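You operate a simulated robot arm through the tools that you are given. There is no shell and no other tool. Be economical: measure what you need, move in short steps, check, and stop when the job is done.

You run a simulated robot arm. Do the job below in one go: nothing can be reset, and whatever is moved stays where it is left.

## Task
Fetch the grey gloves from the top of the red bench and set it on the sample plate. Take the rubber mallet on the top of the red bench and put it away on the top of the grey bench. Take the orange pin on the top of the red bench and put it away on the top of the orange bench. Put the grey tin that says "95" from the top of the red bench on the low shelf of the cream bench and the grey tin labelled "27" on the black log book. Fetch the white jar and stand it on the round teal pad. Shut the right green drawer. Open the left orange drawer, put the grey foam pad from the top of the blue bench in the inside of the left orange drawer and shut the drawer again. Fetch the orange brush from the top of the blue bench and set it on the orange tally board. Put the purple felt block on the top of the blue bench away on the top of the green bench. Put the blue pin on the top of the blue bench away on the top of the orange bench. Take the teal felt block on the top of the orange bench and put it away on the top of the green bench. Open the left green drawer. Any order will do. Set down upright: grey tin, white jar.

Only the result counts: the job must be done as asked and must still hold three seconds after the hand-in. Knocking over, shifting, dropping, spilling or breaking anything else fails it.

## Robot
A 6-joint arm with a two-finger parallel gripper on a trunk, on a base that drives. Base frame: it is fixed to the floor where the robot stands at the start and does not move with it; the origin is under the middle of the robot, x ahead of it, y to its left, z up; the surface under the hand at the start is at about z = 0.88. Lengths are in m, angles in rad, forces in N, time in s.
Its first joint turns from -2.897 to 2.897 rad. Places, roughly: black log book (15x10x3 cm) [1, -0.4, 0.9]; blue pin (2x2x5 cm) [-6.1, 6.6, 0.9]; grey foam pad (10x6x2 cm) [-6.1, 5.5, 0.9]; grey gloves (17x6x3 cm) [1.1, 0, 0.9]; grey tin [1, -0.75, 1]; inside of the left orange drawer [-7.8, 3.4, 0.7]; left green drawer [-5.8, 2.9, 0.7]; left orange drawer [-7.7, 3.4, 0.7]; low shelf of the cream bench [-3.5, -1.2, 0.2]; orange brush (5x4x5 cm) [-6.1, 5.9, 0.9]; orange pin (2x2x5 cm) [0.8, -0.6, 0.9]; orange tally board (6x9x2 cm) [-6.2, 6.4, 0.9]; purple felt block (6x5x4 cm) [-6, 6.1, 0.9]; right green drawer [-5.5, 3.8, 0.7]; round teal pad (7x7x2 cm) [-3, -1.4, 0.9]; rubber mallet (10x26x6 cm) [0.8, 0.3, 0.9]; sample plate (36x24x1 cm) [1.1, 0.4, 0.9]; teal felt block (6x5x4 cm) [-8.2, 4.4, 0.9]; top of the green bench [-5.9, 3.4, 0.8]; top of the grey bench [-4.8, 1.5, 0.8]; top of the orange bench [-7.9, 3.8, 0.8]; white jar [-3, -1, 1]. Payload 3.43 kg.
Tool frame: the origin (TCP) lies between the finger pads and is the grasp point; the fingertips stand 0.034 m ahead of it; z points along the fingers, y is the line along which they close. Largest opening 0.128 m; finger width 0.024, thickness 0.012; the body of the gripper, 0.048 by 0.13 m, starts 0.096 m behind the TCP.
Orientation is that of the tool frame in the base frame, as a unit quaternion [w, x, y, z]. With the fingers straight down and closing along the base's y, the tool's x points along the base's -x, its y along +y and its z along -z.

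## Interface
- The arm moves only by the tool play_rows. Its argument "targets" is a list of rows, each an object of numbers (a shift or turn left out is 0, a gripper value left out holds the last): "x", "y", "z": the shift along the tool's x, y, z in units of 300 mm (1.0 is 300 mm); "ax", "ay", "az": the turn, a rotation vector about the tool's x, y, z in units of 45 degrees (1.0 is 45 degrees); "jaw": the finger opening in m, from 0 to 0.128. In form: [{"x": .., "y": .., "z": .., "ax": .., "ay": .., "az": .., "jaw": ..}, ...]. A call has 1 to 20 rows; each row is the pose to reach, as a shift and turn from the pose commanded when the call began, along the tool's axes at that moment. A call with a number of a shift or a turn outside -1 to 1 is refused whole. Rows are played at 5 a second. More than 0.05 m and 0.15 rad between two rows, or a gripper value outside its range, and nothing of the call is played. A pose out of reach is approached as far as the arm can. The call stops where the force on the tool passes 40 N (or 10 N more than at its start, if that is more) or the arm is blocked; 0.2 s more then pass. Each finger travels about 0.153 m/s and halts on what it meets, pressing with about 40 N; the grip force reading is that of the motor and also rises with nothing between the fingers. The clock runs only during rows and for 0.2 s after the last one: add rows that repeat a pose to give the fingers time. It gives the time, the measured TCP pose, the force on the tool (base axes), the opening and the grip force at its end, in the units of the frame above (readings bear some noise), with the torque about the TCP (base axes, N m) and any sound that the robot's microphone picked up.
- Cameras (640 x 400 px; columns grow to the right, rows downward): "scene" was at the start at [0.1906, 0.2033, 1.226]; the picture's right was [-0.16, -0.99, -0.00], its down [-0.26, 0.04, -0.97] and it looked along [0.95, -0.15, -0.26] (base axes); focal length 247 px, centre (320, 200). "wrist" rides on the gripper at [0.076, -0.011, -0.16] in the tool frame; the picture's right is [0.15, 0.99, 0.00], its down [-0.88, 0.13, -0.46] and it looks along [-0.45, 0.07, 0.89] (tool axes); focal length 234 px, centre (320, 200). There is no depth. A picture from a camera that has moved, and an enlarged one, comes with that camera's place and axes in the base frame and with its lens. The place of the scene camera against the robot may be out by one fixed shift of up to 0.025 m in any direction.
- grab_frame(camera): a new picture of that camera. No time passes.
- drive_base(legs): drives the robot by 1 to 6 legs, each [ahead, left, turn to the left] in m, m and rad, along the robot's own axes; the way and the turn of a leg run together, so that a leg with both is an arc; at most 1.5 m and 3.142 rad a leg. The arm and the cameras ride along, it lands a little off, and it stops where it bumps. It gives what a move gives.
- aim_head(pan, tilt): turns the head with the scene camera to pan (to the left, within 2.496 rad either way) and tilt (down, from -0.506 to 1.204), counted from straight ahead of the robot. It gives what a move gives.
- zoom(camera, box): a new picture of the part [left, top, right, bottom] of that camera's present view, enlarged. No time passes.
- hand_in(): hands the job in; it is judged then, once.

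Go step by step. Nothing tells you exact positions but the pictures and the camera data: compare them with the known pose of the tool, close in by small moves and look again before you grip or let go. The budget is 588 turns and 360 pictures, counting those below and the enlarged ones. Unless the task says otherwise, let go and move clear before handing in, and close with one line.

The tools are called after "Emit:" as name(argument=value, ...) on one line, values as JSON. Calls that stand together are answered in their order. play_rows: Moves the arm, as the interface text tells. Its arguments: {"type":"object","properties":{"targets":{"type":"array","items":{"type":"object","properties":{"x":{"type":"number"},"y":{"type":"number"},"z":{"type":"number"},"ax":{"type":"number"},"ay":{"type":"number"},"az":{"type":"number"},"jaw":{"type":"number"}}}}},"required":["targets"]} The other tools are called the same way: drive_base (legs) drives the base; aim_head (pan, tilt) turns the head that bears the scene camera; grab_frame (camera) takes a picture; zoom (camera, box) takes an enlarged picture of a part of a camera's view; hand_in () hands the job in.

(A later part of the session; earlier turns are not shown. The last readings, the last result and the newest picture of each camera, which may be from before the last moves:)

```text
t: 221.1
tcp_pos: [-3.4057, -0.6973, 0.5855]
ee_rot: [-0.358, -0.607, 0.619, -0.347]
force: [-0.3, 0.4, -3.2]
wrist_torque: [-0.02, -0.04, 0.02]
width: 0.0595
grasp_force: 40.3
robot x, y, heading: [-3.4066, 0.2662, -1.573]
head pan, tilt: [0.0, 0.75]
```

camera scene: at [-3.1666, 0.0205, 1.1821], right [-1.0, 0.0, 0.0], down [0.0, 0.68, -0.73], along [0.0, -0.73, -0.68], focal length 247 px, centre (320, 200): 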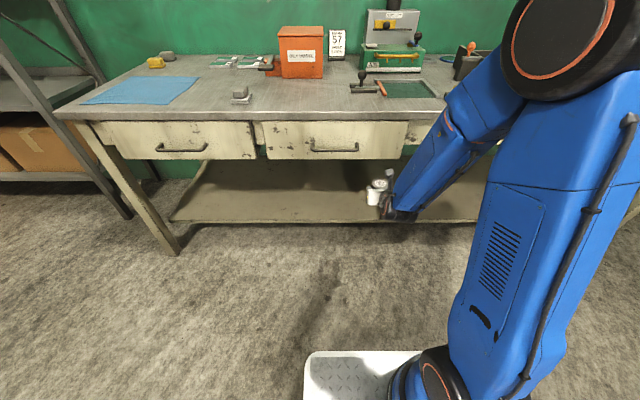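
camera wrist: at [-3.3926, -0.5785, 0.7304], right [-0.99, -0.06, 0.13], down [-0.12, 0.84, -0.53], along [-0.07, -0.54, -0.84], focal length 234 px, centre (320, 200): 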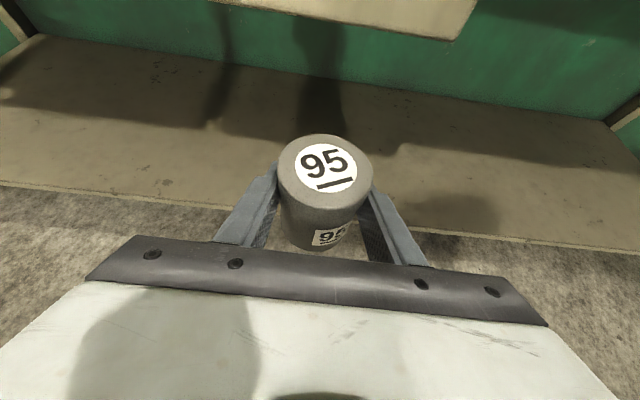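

Emit:
play_rows(targets=[{"x": -0.08, "z": -0.14}, {"x": -0.21, "z": -0.065}, {"x": -0.34, "z": 0.01}, {"x": -0.47, "z": 0.085}, {"x": -0.6, "z": 0.16}, {"x": -0.73, "z": 0.235}, {"x": -0.73, "z": 0.235}])

Emit:
grab_frame(camera="scene")

Emit:
grab_frame(camera="wrist")

```text
t: 222.7
tcp_pos: [-3.3793, -0.6463, 0.3611]
ee_rot: [-0.364, -0.603, 0.623, -0.341]
force: [-0.5, 0.4, -2.9]
wrist_torque: [-0.02, 0.01, -0.01]
width: 0.0592
grasp_force: 39.9
out of reach, approached as far as the arm can: row 2, 3, 4, 5, 6, 7
robot x, y, heading: [-3.4049, 0.2648, -1.571]
head pan, tilt: [0.0, 0.75]
```

```text
256 pictures are left
camera scene: at [-3.1665, 0.1008, 1.182], right [-1.0, 0.0, 0.0], down [0.0, 0.68, -0.73], along [0.0, -0.73, -0.68], focal length 247 px, centre (320, 200)
```

scene: 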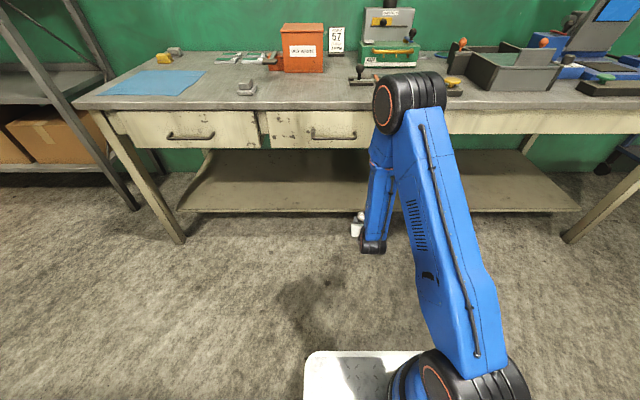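

```text
255 pictures are left
camera wrist: at [-3.3619, -0.5478, 0.507], right [-0.99, -0.03, 0.14], down [-0.1, 0.84, -0.53], along [-0.1, -0.54, -0.84], focal length 234 px, centre (320, 200)
```

wrist: 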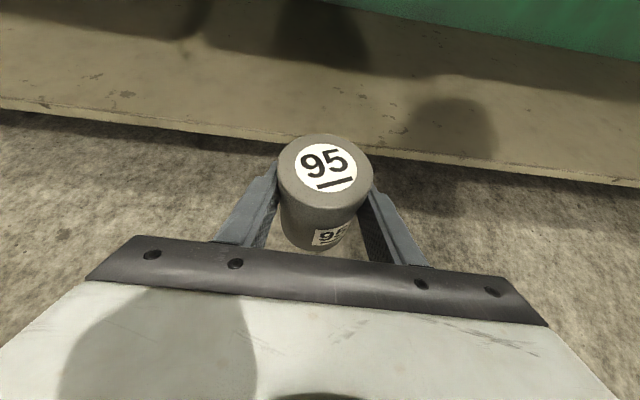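

Shelf top z≈0.20. Now I drive the tin in under the bench.

Emit:
drive_base(legs=[[0.34, 0, 0]])

Emit:
grab_frame(camera="scene")

Emit:
grab_frame(camera="wrist")

```text
t: 224.6
tcp_pos: [-3.3847, -0.8872, 0.3556]
ee_rot: [-0.357, -0.611, 0.626, -0.328]
force: [0.2, -0.4, -2.4]
wrist_torque: [-0.01, 0.0, 0.04]
width: 0.0589
grasp_force: 40.1
robot x, y, heading: [-3.4091, -0.0004, -1.57]
head pan, tilt: [0.0, 0.75]
stopped in leg 1: the robot was blocked; the commanded pose is now the measured one
```

```text
254 pictures are left
camera scene: at [-3.1679, -0.1599, 1.1824], right [-1.0, 0.0, 0.0], down [0.0, 0.68, -0.73], along [0.0, -0.73, -0.68], focal length 247 px, centre (320, 200)
```

scene: 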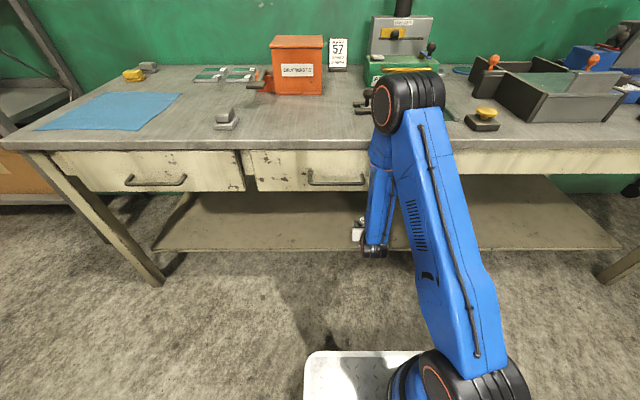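

```text
253 pictures are left
camera wrist: at [-3.3662, -0.7931, 0.5047], right [-0.99, -0.04, 0.15], down [-0.11, 0.86, -0.5], along [-0.11, -0.51, -0.85], focal length 234 px, centre (320, 200)
```

wrist: 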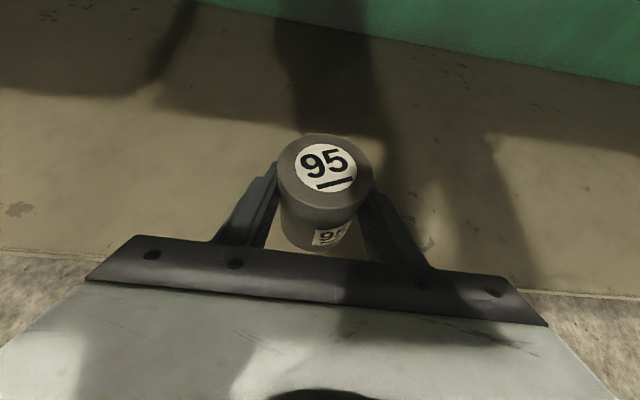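

The elbow met the bench edge, so I back off and instead extend the arm farther from a position farther back.

Emit:
drive_base(legs=[[-0.13, 0, 0]])

Emit:
grab_frame(camera="scene")

```text
t: 225.9
tcp_pos: [-3.3835, -0.7586, 0.3524]
ee_rot: [-0.356, -0.611, 0.627, -0.327]
force: [-0.2, 0.3, -3.6]
wrist_torque: [0.03, 0.02, -0.01]
width: 0.0592
grasp_force: 40.0
robot x, y, heading: [-3.4075, 0.1315, -1.574]
head pan, tilt: [0.0, 0.75]
```

```text
252 pictures are left
camera scene: at [-3.1673, -0.0331, 1.182], right [-1.0, 0.0, 0.0], down [0.0, 0.68, -0.73], along [0.0, -0.73, -0.68], focal length 247 px, centre (320, 200)
```

scene: 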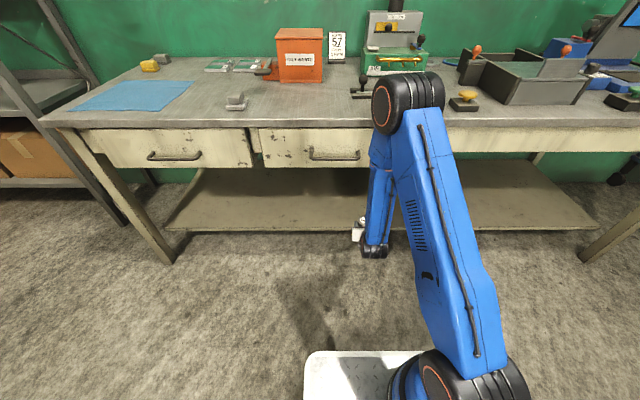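

Emit:
play_rows(targets=[{"x": 0.078, "z": 0.124, "ay": 0.05}, {"x": 0.156, "z": 0.248, "ay": 0.05}, {"x": 0.234, "z": 0.372, "ay": 0.05}, {"x": 0.312, "z": 0.496, "ay": 0.05}, {"x": 0.391, "z": 0.62, "ay": 0.05}, {"x": 0.391, "z": 0.62, "ay": 0.05}])

Emit:
grab_frame(camera="scene")

Emit:
grab_frame(camera="wrist")

```text
t: 227.3
tcp_pos: [-3.3848, -0.9789, 0.3538]
ee_rot: [-0.372, -0.603, 0.621, -0.336]
force: [0.0, 0.1, -3.5]
wrist_torque: [0.03, 0.02, 0.02]
width: 0.0595
grasp_force: 40.3
out of reach, approached as far as the arm can: row 2, 3, 4, 5, 6
robot x, y, heading: [-3.404, 0.1307, -1.57]
head pan, tilt: [0.0, 0.75]
```

```text
251 pictures are left
camera scene: at [-3.1673, -0.0331, 1.182], right [-1.0, 0.0, 0.0], down [0.0, 0.68, -0.73], along [0.0, -0.73, -0.68], focal length 247 px, centre (320, 200)
```

scene: 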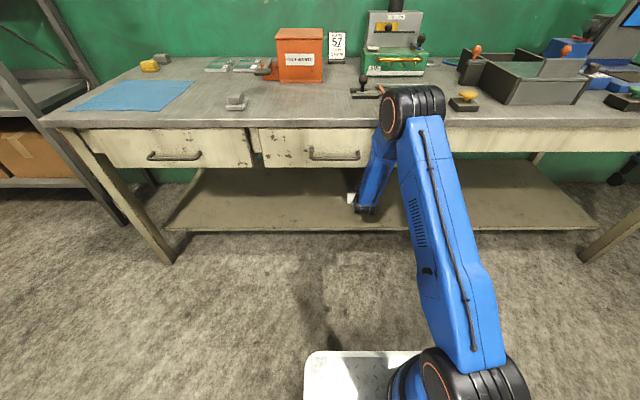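

```text
250 pictures are left
camera wrist: at [-3.3644, -0.8801, 0.4987], right [-0.99, -0.03, 0.16], down [-0.11, 0.84, -0.53], along [-0.12, -0.54, -0.83], focal length 234 px, centre (320, 200)
```

wrist: 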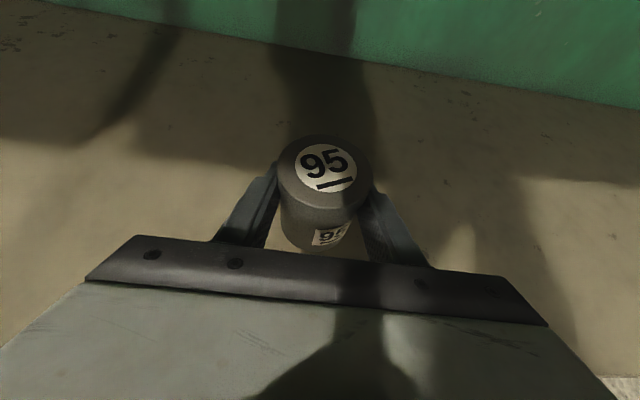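

Emit:
play_rows(targets=[{"x": -0.13, "z": 0.075}, {"x": -0.24, "z": 0.138}, {"x": -0.26, "z": 0.15}, {"x": -0.28, "z": 0.161}, {"x": -0.3, "z": 0.172}, {"x": -0.32, "z": 0.184}, {"x": -0.335, "z": 0.193}, {"x": -0.35, "z": 0.201}])

Emit:
grab_frame(camera="wrist")

```text
t: 228.9
tcp_pos: [-3.3761, -0.9794, 0.2477]
ee_rot: [-0.377, -0.599, 0.62, -0.338]
force: [-2.4, 6.9, 14.3]
wrist_torque: [-0.13, -0.47, 0.14]
width: 0.0588
grasp_force: 39.7
out of reach, approached as far as the arm can: row 1, 2, 3, 4, 5, 6, 7, 8
robot x, y, heading: [-3.404, 0.1305, -1.572]
head pan, tilt: [0.0, 0.75]
stopped in row 8: the force on the tool passed its limit at 96 N (the readings are from after the stop); the commanded pose is now the measured one
```

```text
249 pictures are left
camera wrist: at [-3.3551, -0.8798, 0.3923], right [-0.99, -0.02, 0.16], down [-0.1, 0.84, -0.54], along [-0.12, -0.55, -0.83], focal length 234 px, centre (320, 200)
```

wrist: 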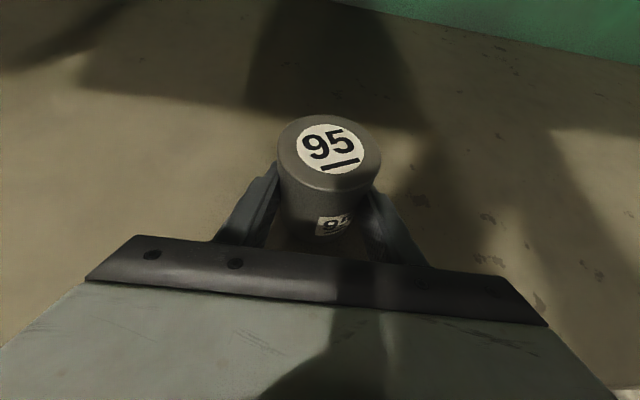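

Emit:
play_rows(targets=[{"jaw": 0.064}, {"jaw": 0.07}, {"jaw": 0.085}, {"jaw": 0.1}, {"jaw": 0.1}])

Emit:
grab_frame(camera="wrist")

```text
t: 229.6
tcp_pos: [-3.3773, -0.9798, 0.2493]
ee_rot: [-0.377, -0.598, 0.622, -0.336]
force: [-6.0, 11.0, 17.4]
wrist_torque: [-0.13, -0.54, 0.32]
width: 0.0807
grasp_force: 0.1
robot x, y, heading: [-3.4075, 0.1354, -1.57]
head pan, tilt: [0.0, 0.75]
stopped in row 3: the force on the tool passed its limit at 58 N (the readings are from after the stop); the commanded pose is now the measured one
```

```text
248 pictures are left
camera wrist: at [-3.3562, -0.8796, 0.3923], right [-0.99, -0.01, 0.16], down [-0.1, 0.84, -0.54], along [-0.13, -0.55, -0.83], focal length 234 px, centre (320, 200)
```

wrist: 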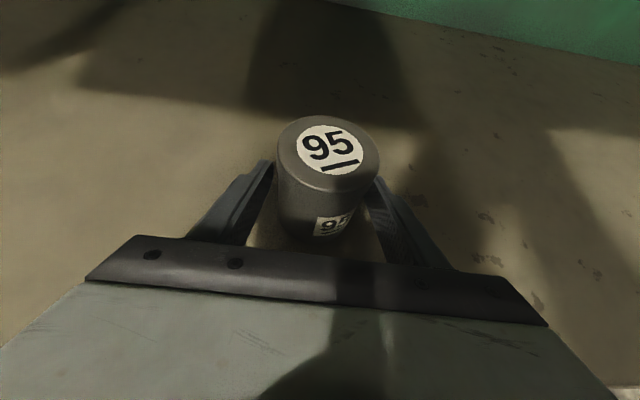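

Emit:
play_rows(targets=[{"x": 0.015, "z": -0.009}, {"x": 0.02, "z": -0.012, "jaw": 0.09}, {"x": 0.02, "z": -0.012, "jaw": 0.1}, {"x": 0.02, "z": -0.012, "jaw": 0.1}])

Emit:
grab_frame(camera="wrist")

```text
t: 230.6
tcp_pos: [-3.3773, -0.9785, 0.2526]
ee_rot: [-0.376, -0.6, 0.622, -0.335]
force: [-1.1, 0.4, 0.6]
wrist_torque: [-0.02, 0.02, 0.01]
width: 0.1
grasp_force: 0.0
robot x, y, heading: [-3.4022, 0.1315, -1.576]
head pan, tilt: [0.0, 0.75]
```

```text
247 pictures are left
camera wrist: at [-3.3553, -0.8799, 0.3965], right [-0.99, -0.02, 0.16], down [-0.1, 0.84, -0.54], along [-0.13, -0.55, -0.83], focal length 234 px, centre (320, 200)
```

wrist: 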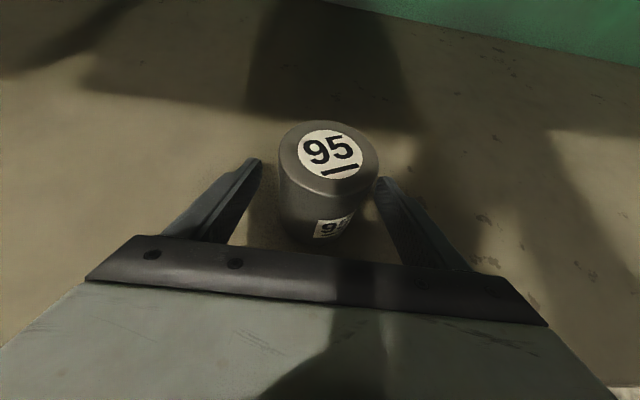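

Emit:
play_rows(targets=[{"jaw": 0.128}, {"jaw": 0.128, "x": 0.005}, {"jaw": 0.128, "x": -0.02, "z": -0.08}, {"jaw": 0.128, "x": -0.06, "z": -0.17}, {"jaw": 0.128, "x": -0.06, "z": -0.17}])

Emit:
grab_frame(camera="wrist")

```text
t: 231.8
tcp_pos: [-3.3741, -0.9264, 0.2616]
ee_rot: [-0.376, -0.599, 0.623, -0.335]
force: [0.0, 0.0, -0.4]
wrist_torque: [-0.01, 0.0, -0.03]
width: 0.1278
grasp_force: 0.1
robot x, y, heading: [-3.4045, 0.1341, -1.572]
head pan, tilt: [0.0, 0.75]
```

```text
246 pictures are left
camera wrist: at [-3.3523, -0.8277, 0.4059], right [-0.99, -0.02, 0.16], down [-0.1, 0.84, -0.54], along [-0.13, -0.55, -0.83], focal length 234 px, centre (320, 200)
```

wrist: 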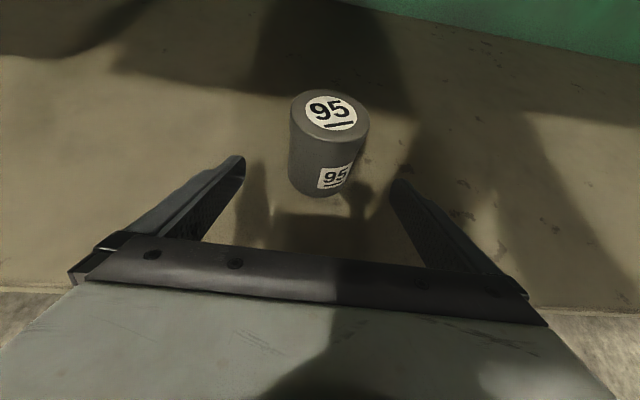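

Tin 95 stands upright on the shelf. I back out and raise the arm.

Emit:
drive_base(legs=[[-0.4, 0, 0]])

Emit:
play_rows(targets=[{"x": 0.12, "z": -0.09}, {"x": 0.23, "z": -0.18}, {"x": 0.34, "z": -0.27}, {"x": 0.45, "z": -0.36}, {"x": 0.56, "z": -0.45}, {"x": 0.67, "z": -0.54}, {"x": 0.78, "z": -0.63}, {"x": 0.89, "z": -0.72}, {"x": 0.98, "z": -0.8}, {"x": 0.98, "z": -0.8}])

Emit:
grab_frame(camera="scene")

```text
t: 234.3
tcp_pos: [-3.3696, -0.5277, 0.2609]
ee_rot: [-0.375, -0.6, 0.621, -0.336]
force: [-0.5, 0.8, 0.2]
wrist_torque: [-0.03, -0.01, 0.06]
width: 0.128
grasp_force: 0.1
robot x, y, heading: [-3.4081, 0.5343, -1.568]
head pan, tilt: [0.0, 0.75]
```

```text
t: 236.5
tcp_pos: [-3.3534, -0.4644, 0.6346]
ee_rot: [-0.376, -0.6, 0.621, -0.337]
force: [0.3, -0.6, 0.3]
wrist_torque: [-0.02, 0.01, 0.04]
width: 0.1281
grasp_force: 0.0
robot x, y, heading: [-3.4025, 0.5325, -1.57]
head pan, tilt: [0.0, 0.75]
```

```text
245 pictures are left
camera scene: at [-3.1668, 0.3682, 1.1821], right [-1.0, 0.0, 0.0], down [0.0, 0.68, -0.73], along [0.0, -0.73, -0.68], focal length 247 px, centre (320, 200)
```

scene: 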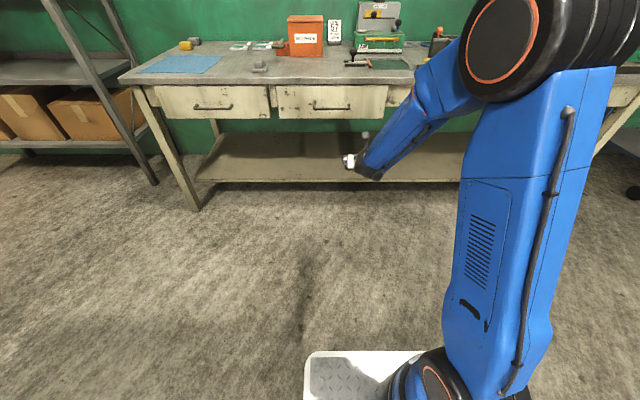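

Emit:
play_rows(targets=[{"x": 0.14, "z": -0.08}, {"x": 0.28, "z": -0.16}, {"x": 0.42, "z": -0.24}, {"x": 0.56, "z": -0.32}, {"x": 0.7, "z": -0.4}, {"x": 0.84, "z": -0.485}, {"x": 0.84, "z": -0.485}])

Emit:
play_rows(targets=[{"x": 0.0, "z": -0.15}, {"x": 0.0, "z": -0.3, "ay": -0.15}, {"x": 0.0, "z": -0.45, "ay": -0.3}, {"x": 0.0, "z": -0.6, "ay": -0.47}, {"x": 0.0, "z": -0.75, "ay": -0.64}, {"x": 0, "z": -0.9, "ay": -0.82}, {"x": 0, "z": -0.9, "ay": -1.0}, {"x": 0, "z": -0.9, "ay": -1.0}])

Emit:
play_rows(targets=[{"ay": -0.17}, {"ay": -0.36}, {"ay": -0.36}])

```text
t: 238.1
tcp_pos: [-3.3447, -0.4625, 0.9263]
ee_rot: [-0.375, -0.6, 0.621, -0.336]
force: [-0.2, 0.3, -0.1]
wrist_torque: [0.0, 0.01, 0.0]
width: 0.1277
grasp_force: 0.0
robot x, y, heading: [-3.4048, 0.5306, -1.571]
head pan, tilt: [0.0, 0.75]
```

```text
t: 239.9
tcp_pos: [-3.3282, -0.2266, 1.06]
ee_rot: [-0.109, -0.683, 0.717, -0.082]
force: [0.0, -0.7, 1.0]
wrist_torque: [0.0, -0.01, -0.02]
width: 0.1282
grasp_force: 0.1
robot x, y, heading: [-3.4026, 0.5349, -1.57]
head pan, tilt: [0.0, 0.75]
```

```text
t: 240.7
tcp_pos: [-3.3271, -0.2275, 1.0586]
ee_rot: [-0.007, -0.688, 0.726, 0.017]
force: [-1.1, -0.3, 0.2]
wrist_torque: [0.01, -0.01, 0.0]
width: 0.1279
grasp_force: 0.1
robot x, y, heading: [-3.4041, 0.5331, -1.571]
head pan, tilt: [0.0, 0.75]
```

Emit:
play_rows(targets=[{"ax": 0.042, "ay": 0.019}, {"ax": 0.042, "ay": 0.019}])

Emit:
play_rows(targets=[{"az": 0.17}, {"az": 0.34}, {"az": 0.51}, {"az": 0.68}, {"az": 0.85}, {"az": 1.0}, {"az": 1.0}])

Emit:
play_rows(targets=[{"az": 0.17}, {"az": 0.34}, {"az": 0.51}, {"az": 0.68}, {"az": 0.85}, {"az": 1.0}, {"az": 1.0}])

Emit:
play_rows(targets=[{"az": 0.17}, {"az": 0.34}, {"az": 0.51}, {"az": 0.68}, {"az": 0.85}, {"az": 1.0}, {"az": 1.0}])

Emit:
play_rows(targets=[{"az": 0.17}, {"az": 0.34}, {"az": 0.51}, {"az": 0.68}, {"az": 0.85}, {"az": 1.0}, {"az": 1.0}])

```text
t: 241.3
tcp_pos: [-3.3275, -0.2272, 1.0589]
ee_rot: [-0.002, -0.687, 0.726, -0.001]
force: [-0.3, 0.0, 0.0]
wrist_torque: [0.0, 0.03, 0.01]
width: 0.1279
grasp_force: 0.2
robot x, y, heading: [-3.4042, 0.5355, -1.568]
head pan, tilt: [0.0, 0.75]
```

```text
t: 242.9
tcp_pos: [-3.3289, -0.2275, 1.0582]
ee_rot: [-0.001, -0.357, 0.934, -0.001]
force: [-0.2, -0.7, 0.3]
wrist_torque: [0.0, 0.04, 0.0]
width: 0.1281
grasp_force: 0.1
robot x, y, heading: [-3.406, 0.5323, -1.568]
head pan, tilt: [0.0, 0.75]
```

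```text
t: 244.5
tcp_pos: [-3.3286, -0.2272, 1.0585]
ee_rot: [0.0, 0.029, 1.0, -0.001]
force: [-0.1, -0.2, -0.4]
wrist_torque: [-0.01, 0.0, -0.02]
width: 0.128
grasp_force: 0.0
robot x, y, heading: [-3.4055, 0.5326, -1.567]
head pan, tilt: [0.0, 0.75]
```

```text
t: 246.1
tcp_pos: [-3.3285, -0.227, 1.0589]
ee_rot: [0.001, 0.408, 0.913, -0.001]
force: [-0.4, 0.2, 0.7]
wrist_torque: [-0.04, 0.03, 0.01]
width: 0.128
grasp_force: 0.0
robot x, y, heading: [-3.4058, 0.5345, -1.572]
head pan, tilt: [0.0, 0.75]
```

```text
t: 247.7
tcp_pos: [-3.329, -0.2279, 1.0583]
ee_rot: [0.001, 0.727, 0.687, -0.002]
force: [-0.1, 0.2, 0.0]
wrist_torque: [0.0, 0.01, -0.02]
width: 0.1281
grasp_force: 0.0
robot x, y, heading: [-3.4043, 0.5327, -1.565]
head pan, tilt: [0.0, 0.75]
```

Emit:
play_rows(targets=[{"x": 0.15, "az": -0.072}, {"x": 0.3, "az": -0.072}, {"x": 0.45, "az": -0.072}, {"x": 0.6, "az": -0.072}, {"x": 0.75, "z": -0.08, "az": -0.072}, {"x": 0.75, "z": -0.15, "az": -0.072}, {"x": 0.75, "z": -0.15, "az": -0.072}])

Emit:
drive_base(legs=[[0.62, 0, 0], [0, 0, 1.571], [1.4, 0, 0], [1.4, 0, 0], [0.65, 0, 0]])

Emit:
grab_frame(camera="wrist")

```text
refused: row 5 steps farther than a row can; nothing moved
```

```text
t: 271.3
tcp_pos: [0.8018, -0.0081, 1.0595]
ee_rot: [0.002, 0.027, 1.0, 0.0]
force: [0.4, 0.3, -0.1]
wrist_torque: [-0.01, -0.03, -0.02]
width: 0.1281
grasp_force: 0.0
robot x, y, heading: [0.0412, -0.0847, 0.0]
head pan, tilt: [0.0, 0.75]
```

```text
244 pictures are left
camera wrist: at [0.7252, -0.0165, 1.2183], right [-0.09, 1.0, 0.0], down [0.88, 0.08, 0.46], along [0.46, 0.04, -0.89], focal length 234 px, centre (320, 200)
```

wrist: 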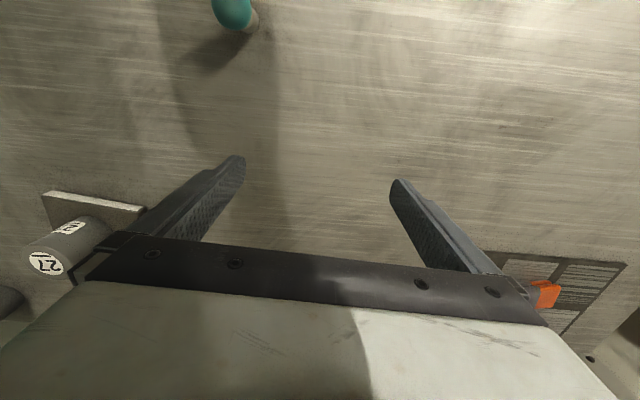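

(The fold was refused but the drive met nothing; I'll keep moves and drives separate.) Now I move over the orange pin at about (0.832,-0.557).

Emit:
play_rows(targets=[{"y": -0.15, "z": -0.05, "az": -0.07}, {"y": -0.3, "z": -0.1, "az": -0.07}, {"y": -0.45, "z": -0.1, "az": -0.07}, {"y": -0.6, "z": -0.1, "az": -0.07}, {"y": -0.75, "z": -0.1, "az": -0.07}, {"y": -0.9, "z": -0.1, "az": -0.07}, {"y": -0.9, "z": -0.1, "az": -0.07}])

Emit:
play_rows(targets=[{"y": -0.15}, {"y": -0.3}, {"y": -0.45}, {"y": -0.6}, {"y": -0.75}, {"y": -0.88, "x": -0.05}, {"y": -0.88, "x": -0.05, "jaw": 0.06}, {"y": -0.88, "x": -0.05, "jaw": 0.06}])

Emit:
grab_frame(camera="wrist")

```text
t: 272.9
tcp_pos: [0.7879, -0.2791, 1.0892]
ee_rot: [0.003, 0.0, 1.0, -0.001]
force: [0.1, -0.3, 0.0]
wrist_torque: [-0.01, -0.01, 0.0]
width: 0.1278
grasp_force: 0.1
robot x, y, heading: [0.0406, -0.0851, 0.007]
head pan, tilt: [0.0, 0.75]
```

```text
t: 274.7
tcp_pos: [0.8019, -0.5442, 1.0896]
ee_rot: [0.002, -0.001, 1.0, 0.0]
force: [0.5, 0.1, 0.0]
wrist_torque: [-0.05, 0.0, -0.01]
width: 0.0596
grasp_force: 0.0
robot x, y, heading: [0.0437, -0.0823, 0.001]
head pan, tilt: [0.0, 0.75]
```

```text
243 pictures are left
camera wrist: at [0.7266, -0.5555, 1.2487], right [-0.15, 0.99, 0.0], down [0.88, 0.13, 0.46], along [0.45, 0.07, -0.89], focal length 234 px, centre (320, 200)
```

wrist: 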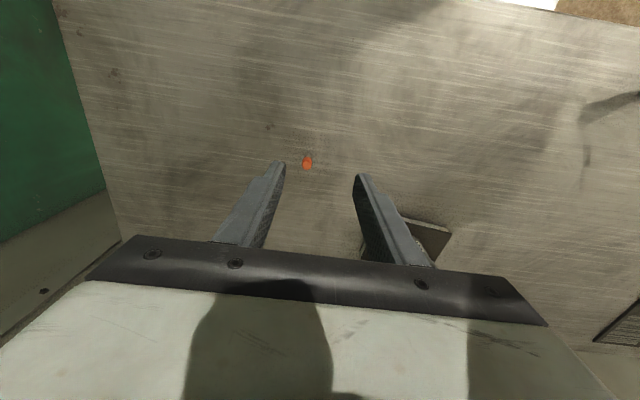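

Emit:
play_rows(targets=[{"x": -0.1, "y": -0.04}, {"x": -0.1, "y": -0.04, "z": 0.15}, {"x": -0.1, "y": -0.04, "z": 0.28}, {"x": -0.1, "y": -0.04, "z": 0.28}])

Emit:
grab_frame(camera="wrist")

```text
t: 275.7
tcp_pos: [0.8339, -0.5546, 1.0048]
ee_rot: [0.002, -0.002, 1.0, 0.0]
force: [-0.9, -0.7, -0.1]
wrist_torque: [0.02, 0.01, -0.01]
width: 0.0599
grasp_force: 0.0
robot x, y, heading: [0.0486, -0.082, 0.001]
head pan, tilt: [0.0, 0.75]
```

```text
242 pictures are left
camera wrist: at [0.7572, -0.5662, 1.165], right [-0.15, 0.99, 0.0], down [0.88, 0.13, 0.46], along [0.45, 0.07, -0.89], focal length 234 px, centre (320, 200)
```

wrist: 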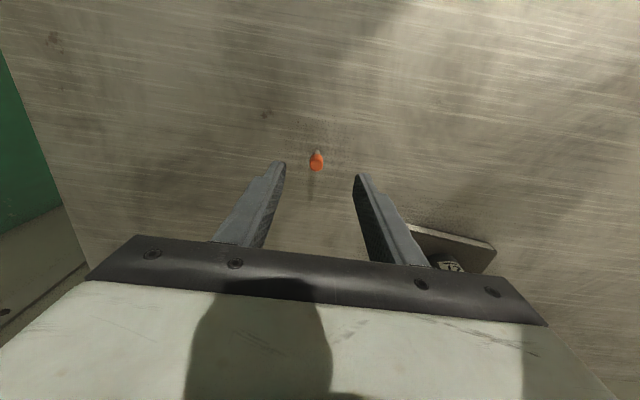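

Emit:
play_rows(targets=[{"x": 0.01, "y": -0.013, "z": 0.15}, {"x": 0.01, "y": -0.013, "z": 0.285}, {"x": 0.01, "y": -0.013, "z": 0.285, "jaw": 0.04}, {"x": 0.01, "y": -0.013, "z": 0.285, "jaw": 0.02}, {"x": 0.01, "y": -0.013, "z": 0.285, "jaw": 0.0}, {"x": 0.01, "y": -0.013, "z": 0.285, "jaw": 0.0}])

Emit:
play_rows(targets=[{"z": -0.06}, {"z": -0.15}, {"z": -0.3}, {"z": -0.45}, {"z": -0.58}, {"z": -0.58}])

Emit:
grab_frame(camera="wrist")

```text
t: 277.1
tcp_pos: [0.8311, -0.558, 0.9192]
ee_rot: [0.001, -0.001, 1.0, 0.001]
force: [0.2, -0.1, -0.2]
wrist_torque: [-0.01, 0.03, -0.04]
width: 0.0128
grasp_force: 40.2
robot x, y, heading: [0.0417, -0.0831, 0.003]
head pan, tilt: [0.0, 0.75]
```

```text
t: 278.5
tcp_pos: [0.8301, -0.5562, 1.0944]
ee_rot: [0.002, -0.002, 1.0, -0.001]
force: [-0.8, 0.3, -0.6]
wrist_torque: [0.01, 0.0, -0.02]
width: 0.0131
grasp_force: 39.8
robot x, y, heading: [0.043, -0.0861, 0.003]
head pan, tilt: [0.0, 0.75]
```

```text
241 pictures are left
camera wrist: at [0.7534, -0.5696, 1.2534], right [-0.15, 0.99, 0.0], down [0.88, 0.13, 0.46], along [0.45, 0.07, -0.89], focal length 234 px, centre (320, 200)
```

wrist: 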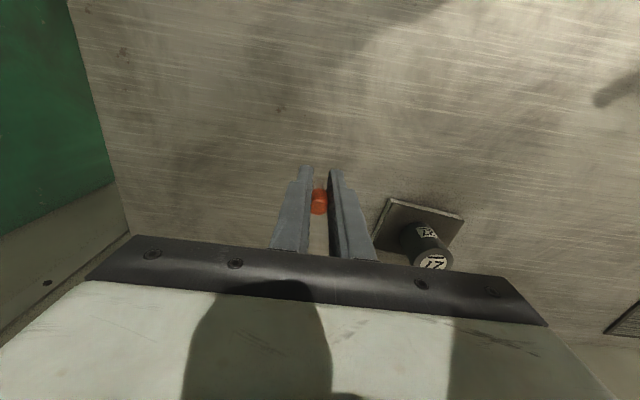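

Emit:
play_rows(targets=[{"x": 0.11, "y": 0.11}, {"x": 0.22, "y": 0.22}, {"x": 0.33, "y": 0.33}, {"x": 0.44, "y": 0.44}, {"x": 0.55, "y": 0.55}, {"x": 0.66, "y": 0.66}, {"x": 0.77, "y": 0.77}, {"x": 0.88, "y": 0.88}, {"x": 0.88, "y": 0.99}, {"x": 0.88, "y": 0.99}])

```text
t: 280.7
tcp_pos: [0.567, -0.2598, 1.093]
ee_rot: [0.001, -0.001, 1.0, 0.0]
force: [0.5, 0.1, -1.0]
wrist_torque: [0.04, 0.01, 0.03]
width: 0.013
grasp_force: 40.1
robot x, y, heading: [0.0406, -0.0856, -0.0]
head pan, tilt: [0.0, 0.75]
```

Emit:
drive_base(legs=[[-0.42, 0, 0], [0, 0, -3.14], [1.45, 0.02, 0], [1.45, 0, 0], [1.45, 0, 0]])

Emit:
aim_head(pan=-0.5, tilt=0.2)

Emit:
grab_frame(camera="scene")

```text
t: 311.2
tcp_pos: [-5.2807, 0.061, 1.0923]
ee_rot: [0.0, 1.0, -0.001, -0.002]
force: [0.0, 0.1, -0.8]
wrist_torque: [0.01, 0.01, 0.03]
width: 0.0127
grasp_force: 40.2
robot x, y, heading: [-4.7529, -0.1173, 3.141]
head pan, tilt: [0.0, 0.75]
```

```text
t: 312.1
tcp_pos: [-5.2808, 0.0627, 1.0924]
ee_rot: [-0.001, 1.0, -0.001, -0.002]
force: [-0.4, -0.4, -0.3]
wrist_torque: [-0.01, -0.01, 0.0]
width: 0.0129
grasp_force: 40.2
robot x, y, heading: [-4.7586, -0.1182, 3.135]
head pan, tilt: [-0.499, 0.201]
```

```text
240 pictures are left
camera scene: at [-4.9021, -0.2933, 1.2316], right [0.48, 0.88, 0.0], down [0.18, -0.1, -0.98], along [-0.86, 0.47, -0.2], focal length 247 px, centre (320, 200)
```

scene: 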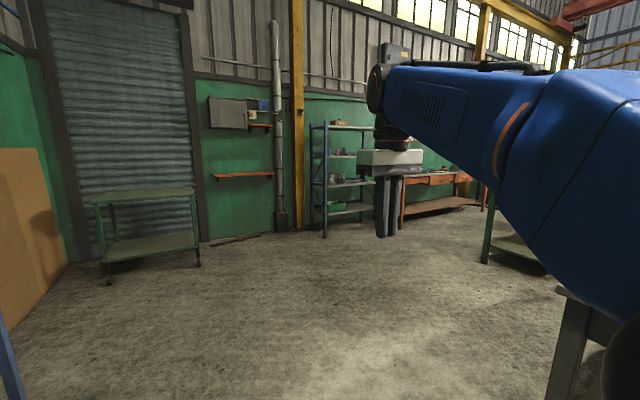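

Orange bench front is near x≈-7.6, green bench back near x≈-6.3. I drive into the aisle between.

Emit:
drive_base(legs=[[1.1, 0, 0], [1.05, 0, 0], [0, -1.4, 0], [0, -1.0, 0]])

Emit:
grab_frame(camera="scene")

Emit:
aim_head(pan=-1.5, tilt=0.3)

Emit:
grab_frame(camera="scene")

```text
t: 334.2
tcp_pos: [-7.4183, 2.4814, 1.0916]
ee_rot: [-0.001, 1.0, -0.01, -0.001]
force: [-0.3, -0.3, -0.8]
wrist_torque: [0.0, 0.01, 0.02]
width: 0.0129
grasp_force: 40.0
robot x, y, heading: [-6.9003, 2.2922, 3.125]
head pan, tilt: [-0.499, 0.201]
```

```text
239 pictures are left
camera scene: at [-7.0456, 2.1199, 1.2317], right [0.5, 0.87, 0.0], down [0.17, -0.1, -0.98], along [-0.85, 0.49, -0.2], focal length 247 px, centre (320, 200)
```

scene: 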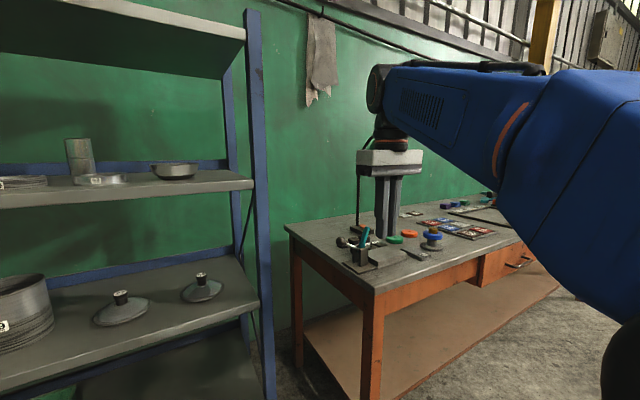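

```text
t: 335.5
tcp_pos: [-7.4178, 2.4817, 1.092]
ee_rot: [0.001, 1.0, -0.01, -0.002]
force: [-0.8, 0.3, 0.0]
wrist_torque: [-0.04, 0.0, 0.0]
width: 0.013
grasp_force: 39.6
robot x, y, heading: [-6.9002, 2.2915, 3.122]
head pan, tilt: [-1.499, 0.3]
```

```text
238 pictures are left
camera scene: at [-6.9695, 2.1668, 1.2225], right [1.0, 0.05, 0.0], down [0.02, -0.3, -0.96], along [-0.05, 0.95, -0.3], focal length 247 px, centre (320, 200)
```

scene: 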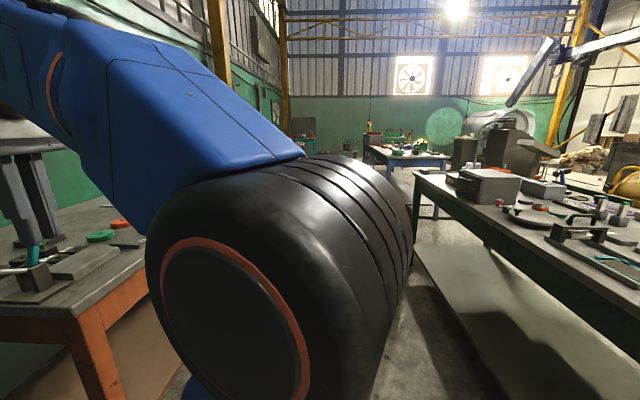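

Emit:
drive_base(legs=[[0, 0.65, 0], [0, 0, -1.553]])

Emit:
aim_head(pan=0.4, tilt=0.35)

Emit:
grab_frame(camera="scene")

```text
t: 342.9
tcp_pos: [-6.7341, 2.1665, 1.0926]
ee_rot: [0.002, -0.706, 0.708, 0.001]
force: [-0.1, -0.5, -0.3]
wrist_torque: [-0.02, -0.01, 0.0]
width: 0.013
grasp_force: 40.2
robot x, y, heading: [-6.9111, 1.6426, 1.568]
head pan, tilt: [-1.499, 0.3]
```

```text
t: 344.8
tcp_pos: [-6.7337, 2.166, 1.0935]
ee_rot: [0.002, -0.706, 0.708, 0.001]
force: [-1.0, -0.2, 0.1]
wrist_torque: [0.01, 0.02, 0.05]
width: 0.0131
grasp_force: 40.1
robot x, y, heading: [-6.9127, 1.6454, 1.575]
head pan, tilt: [0.4, 0.351]
```

```text
237 pictures are left
camera scene: at [-7.1497, 1.8083, 1.2177], right [0.92, 0.39, 0.0], down [0.13, -0.32, -0.94], along [-0.36, 0.87, -0.34], focal length 247 px, centre (320, 200)
```

scene: 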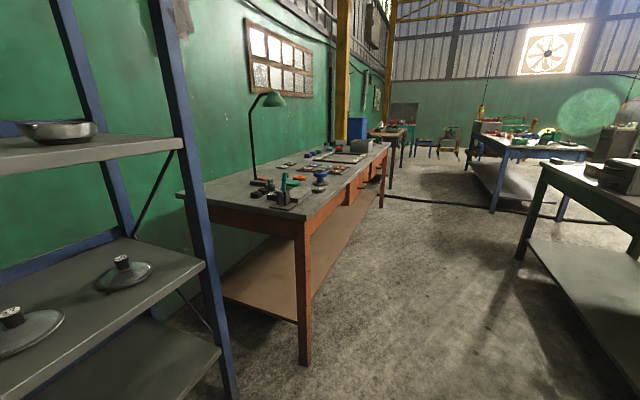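

Emit:
drive_base(legs=[[1.0, 0.05, 0]])

Emit:
aim_head(pan=1.0, tilt=0.45)

Emit:
grab_frame(camera="scene")

Emit:
aim_head(pan=-0.8, tilt=0.45)

Emit:
grab_frame(camera="scene")

```text
t: 349.9
tcp_pos: [-6.793, 3.1693, 1.0929]
ee_rot: [-0.001, 0.71, -0.704, -0.002]
force: [-0.9, -0.2, 0.3]
wrist_torque: [-0.01, 0.01, -0.01]
width: 0.013
grasp_force: 40.5
robot x, y, heading: [-6.9649, 2.6466, 1.578]
head pan, tilt: [0.4, 0.351]
```

```text
t: 350.9
tcp_pos: [-6.7933, 3.1679, 1.0926]
ee_rot: [-0.002, 0.709, -0.705, -0.002]
force: [0.2, -0.4, -0.7]
wrist_torque: [0.01, 0.0, 0.03]
width: 0.013
grasp_force: 40.5
robot x, y, heading: [-6.9686, 2.6411, 1.578]
head pan, tilt: [1.0, 0.45]
```

```text
236 pictures are left
camera scene: at [-7.245, 2.7685, 1.2085], right [0.53, 0.85, 0.0], down [0.37, -0.23, -0.9], along [-0.76, 0.48, -0.44], focal length 247 px, centre (320, 200)
```

scene: 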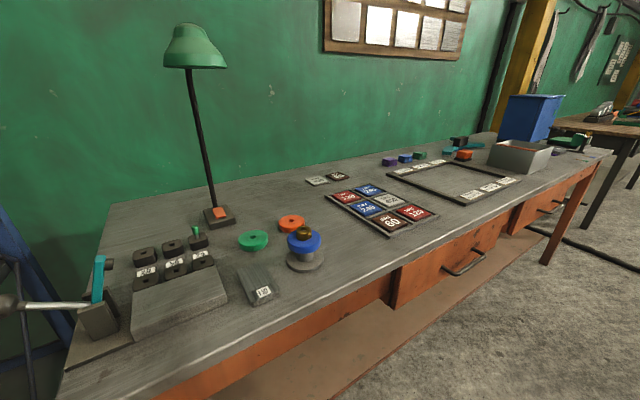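

```text
t: 352.7
tcp_pos: [-6.7925, 3.1676, 1.0921]
ee_rot: [-0.001, 0.71, -0.704, -0.001]
force: [0.9, -0.2, 0.7]
wrist_torque: [-0.03, 0.0, -0.02]
width: 0.0131
grasp_force: 39.6
robot x, y, heading: [-6.9648, 2.6435, 1.579]
head pan, tilt: [-0.799, 0.45]
```

```text
235 pictures are left
camera scene: at [-7.102, 2.7841, 1.2085], right [0.7, -0.71, 0.0], down [-0.31, -0.31, -0.9], along [0.64, 0.63, -0.44], focal length 247 px, centre (320, 200)
```

scene: 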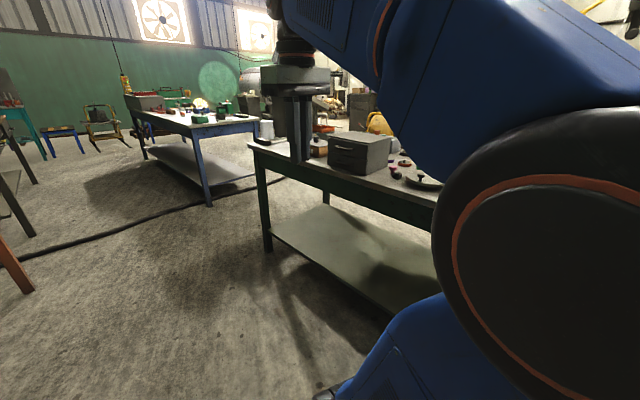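

I see the orange bench clearly. A free strip for the pin lies around (-7.68,3.11), between the blue spool and the card panel. I swing the arm there.

Emit:
play_rows(targets=[{"y": 0.16}, {"y": 0.32}, {"y": 0.48}, {"y": 0.64}, {"y": 0.8}, {"y": 0.96}, {"y": 0.96}])

Emit:
play_rows(targets=[{"y": 0.16}, {"y": 0.32}, {"y": 0.48}, {"y": 0.64}, {"y": 0.8}, {"y": 0.96}, {"y": 0.96}])

Emit:
grab_frame(camera="wrist")

```text
t: 354.3
tcp_pos: [-7.0812, 3.1653, 1.0935]
ee_rot: [-0.001, 0.71, -0.704, 0.0]
force: [-0.9, 0.7, -0.5]
wrist_torque: [0.01, -0.04, 0.0]
width: 0.013
grasp_force: 39.8
robot x, y, heading: [-6.9658, 2.6453, 1.584]
head pan, tilt: [-0.799, 0.45]
```

```text
t: 355.9
tcp_pos: [-7.3667, 3.1639, 1.0934]
ee_rot: [-0.001, 0.71, -0.705, 0.0]
force: [0.5, -0.6, 0.2]
wrist_torque: [0.02, 0.03, 0.01]
width: 0.0131
grasp_force: 40.5
robot x, y, heading: [-6.9623, 2.6398, 1.578]
head pan, tilt: [-0.799, 0.45]
```

```text
234 pictures are left
camera wrist: at [-7.3553, 3.0867, 1.2528], right [-0.99, -0.15, 0.0], down [-0.14, 0.88, 0.46], along [-0.07, 0.45, -0.89], focal length 234 px, centre (320, 200)
```

wrist: 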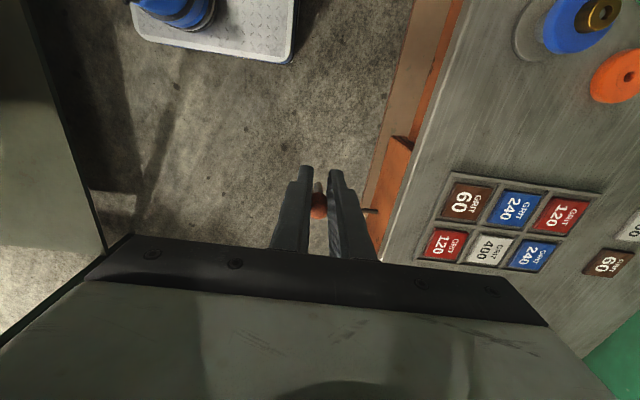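

Emit:
play_rows(targets=[{"y": 0.15, "x": 0.04}, {"y": 0.3, "x": 0.08}, {"y": 0.45, "x": 0.12}, {"y": 0.6, "x": 0.16}, {"y": 0.75, "x": 0.197}, {"y": 0.9, "x": 0.197}, {"y": 1.0, "x": 0.197}, {"y": 1.0, "x": 0.197}])

Emit:
play_rows(targets=[{"z": 0.15}, {"z": 0.3}, {"z": 0.45}, {"z": 0.45}])

Emit:
grab_frame(camera="wrist")

Emit:
aim_head(pan=0.9, tilt=0.5)

Emit:
grab_frame(camera="scene")

```text
t: 357.7
tcp_pos: [-7.6394, 3.0965, 1.0599]
ee_rot: [0.0, 0.711, -0.704, -0.003]
force: [0.1, -0.4, 0.2]
wrist_torque: [0.02, -0.01, 0.0]
width: 0.0132
grasp_force: 39.8
out of reach, approached as far as the arm can: row 6, 7, 8
robot x, y, heading: [-6.9615, 2.6413, 1.579]
head pan, tilt: [-0.799, 0.45]
```

```text
t: 358.7
tcp_pos: [-7.6381, 3.0971, 0.9235]
ee_rot: [-0.002, 0.709, -0.705, -0.001]
force: [-0.9, 0.0, -0.2]
wrist_torque: [0.01, 0.01, -0.02]
width: 0.013
grasp_force: 40.4
robot x, y, heading: [-6.9649, 2.6457, 1.582]
head pan, tilt: [-0.799, 0.45]
```

```text
233 pictures are left
camera wrist: at [-7.6266, 3.0197, 1.0826], right [-0.99, -0.15, 0.0], down [-0.14, 0.88, 0.46], along [-0.07, 0.45, -0.89], focal length 234 px, centre (320, 200)
```

wrist: 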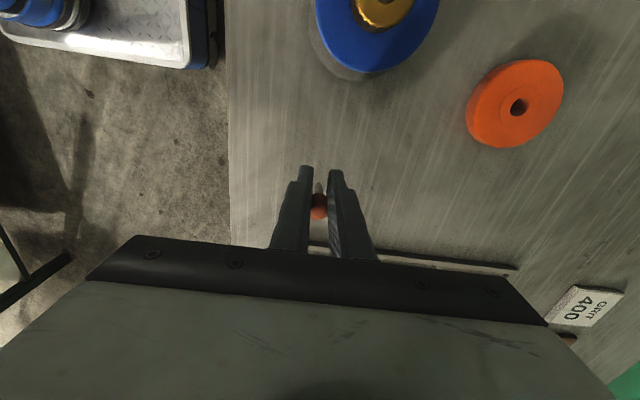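

```text
t: 360.5
tcp_pos: [-7.6382, 3.0975, 0.9228]
ee_rot: [-0.001, 0.71, -0.704, -0.001]
force: [0.1, -0.8, 0.0]
wrist_torque: [0.03, -0.01, -0.01]
width: 0.0128
grasp_force: 40.4
robot x, y, heading: [-6.9685, 2.6449, 1.577]
head pan, tilt: [0.901, 0.499]
```

```text
232 pictures are left
camera scene: at [-7.2392, 2.7754, 1.204], right [0.61, 0.79, 0.0], down [0.38, -0.29, -0.88], along [-0.69, 0.54, -0.48], focal length 247 px, centre (320, 200)
```

scene: 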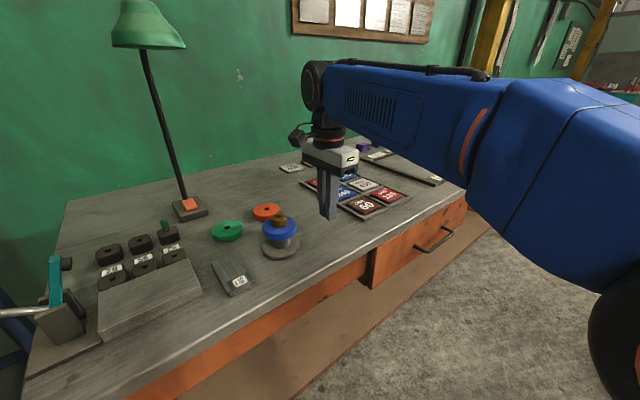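

Emit:
play_rows(targets=[{"z": 0.06}, {"z": 0.08}, {"z": 0.09}, {"z": 0.1}, {"z": 0.11}, {"z": 0.12}, {"z": 0.13}, {"z": 0.14}])

Emit:
zoom(camera="scene", box=[260, 130, 420, 250])

```text
t: 362.3
tcp_pos: [-7.6394, 3.0977, 0.8853]
ee_rot: [-0.001, 0.709, -0.705, -0.003]
force: [-0.9, 0.0, 29.2]
wrist_torque: [0.33, 0.05, 0.0]
width: 0.0132
grasp_force: 40.0
robot x, y, heading: [-6.966, 2.6402, 1.579]
head pan, tilt: [0.901, 0.499]
```

```text
3.33 times, centred on (340, 190) of scene
camera zoom: at [-7.2385, 2.7748, 1.2043], right [0.61, 0.79, 0.0], down [0.38, -0.29, -0.88], along [-0.69, 0.54, -0.48], focal length 823 px, centre (253, 233)
```

zoom: 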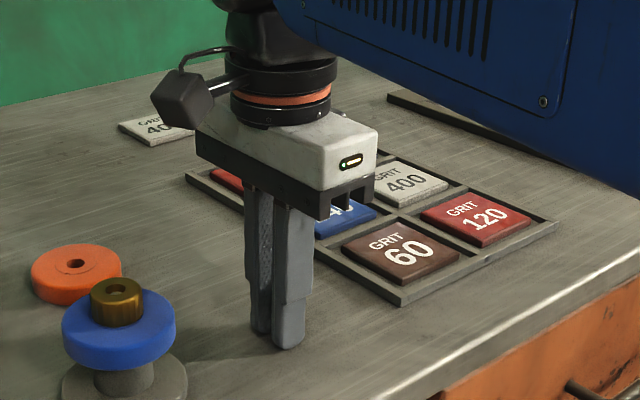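

Emit:
play_rows(targets=[{"z": -0.01}, {"z": -0.012, "jaw": 0.025}, {"z": -0.012, "jaw": 0.05}, {"z": -0.012, "jaw": 0.05}, {"z": -0.1}, {"z": -0.25}, {"z": -0.4}, {"z": -0.55}, {"z": -0.55}])

Emit:
zoom(camera="scene", box=[220, 110, 460, 260])

```text
t: 364.3
tcp_pos: [-7.6387, 3.0967, 1.049]
ee_rot: [-0.001, 0.709, -0.705, -0.001]
force: [-0.3, -1.2, -0.2]
wrist_torque: [-0.02, 0.02, 0.0]
width: 0.0502
grasp_force: 0.1
robot x, y, heading: [-6.9674, 2.6421, 1.576]
head pan, tilt: [0.901, 0.499]
```

```text
2.67 times, centred on (340, 185) of scene
camera zoom: at [-7.2392, 2.7754, 1.204], right [0.61, 0.79, 0.0], down [0.38, -0.29, -0.88], along [-0.69, 0.54, -0.48], focal length 658 px, centre (267, 240)
```

zoom: 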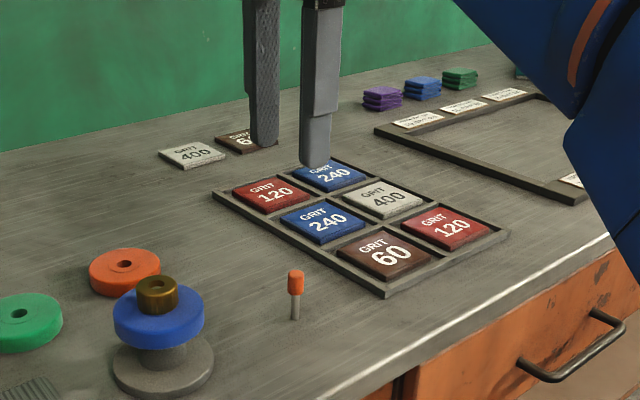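

Pin placed. I retract and drive north toward the teal felt block.

Emit:
play_rows(targets=[{"y": -0.15}, {"y": -0.3}, {"y": -0.45}, {"y": -0.6}, {"y": -0.75}, {"y": -0.9}, {"y": -0.98}, {"y": -0.98}])

Emit:
play_rows(targets=[{"y": -0.15}, {"y": -0.3}, {"y": -0.45}, {"y": -0.6}, {"y": -0.75}, {"y": -0.9}, {"y": -0.98}, {"y": -0.98}])

Emit:
drive_base(legs=[[1.0, 0, 0]])

Emit:
grab_frame(camera="scene")

```text
t: 366.1
tcp_pos: [-7.3462, 3.0994, 1.048]
ee_rot: [-0.001, 0.71, -0.705, -0.001]
force: [-0.3, -0.3, -0.2]
wrist_torque: [-0.01, 0.01, -0.01]
width: 0.0499
grasp_force: 0.0
robot x, y, heading: [-6.9659, 2.6443, 1.575]
head pan, tilt: [0.901, 0.499]
```

```text
t: 367.9
tcp_pos: [-7.0516, 3.102, 1.0478]
ee_rot: [-0.001, 0.71, -0.704, -0.001]
force: [0.4, -0.5, -1.0]
wrist_torque: [0.01, -0.03, -0.04]
width: 0.0498
grasp_force: 0.1
robot x, y, heading: [-6.965, 2.6432, 1.58]
head pan, tilt: [0.901, 0.499]
```

```text
t: 373.1
tcp_pos: [-7.0586, 4.1024, 1.0483]
ee_rot: [-0.001, 0.71, -0.704, -0.001]
force: [0.0, 0.6, 0.0]
wrist_torque: [-0.02, -0.01, 0.03]
width: 0.05
grasp_force: 0.1
robot x, y, heading: [-6.9753, 3.6458, 1.582]
head pan, tilt: [0.901, 0.499]
```

```text
229 pictures are left
camera scene: at [-7.2478, 3.777, 1.2041], right [0.61, 0.79, 0.0], down [0.38, -0.29, -0.88], along [-0.69, 0.54, -0.48], focal length 247 px, centre (320, 200)
```

scene: 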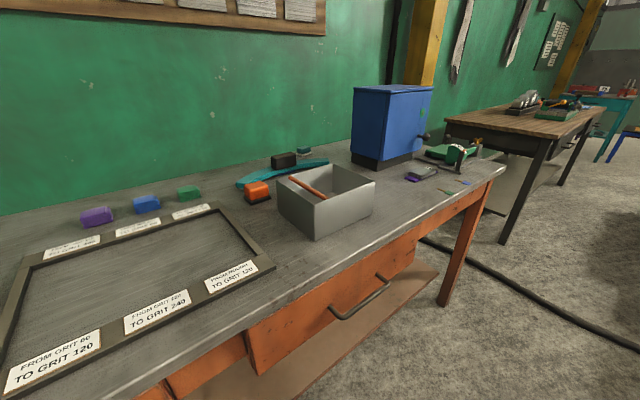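

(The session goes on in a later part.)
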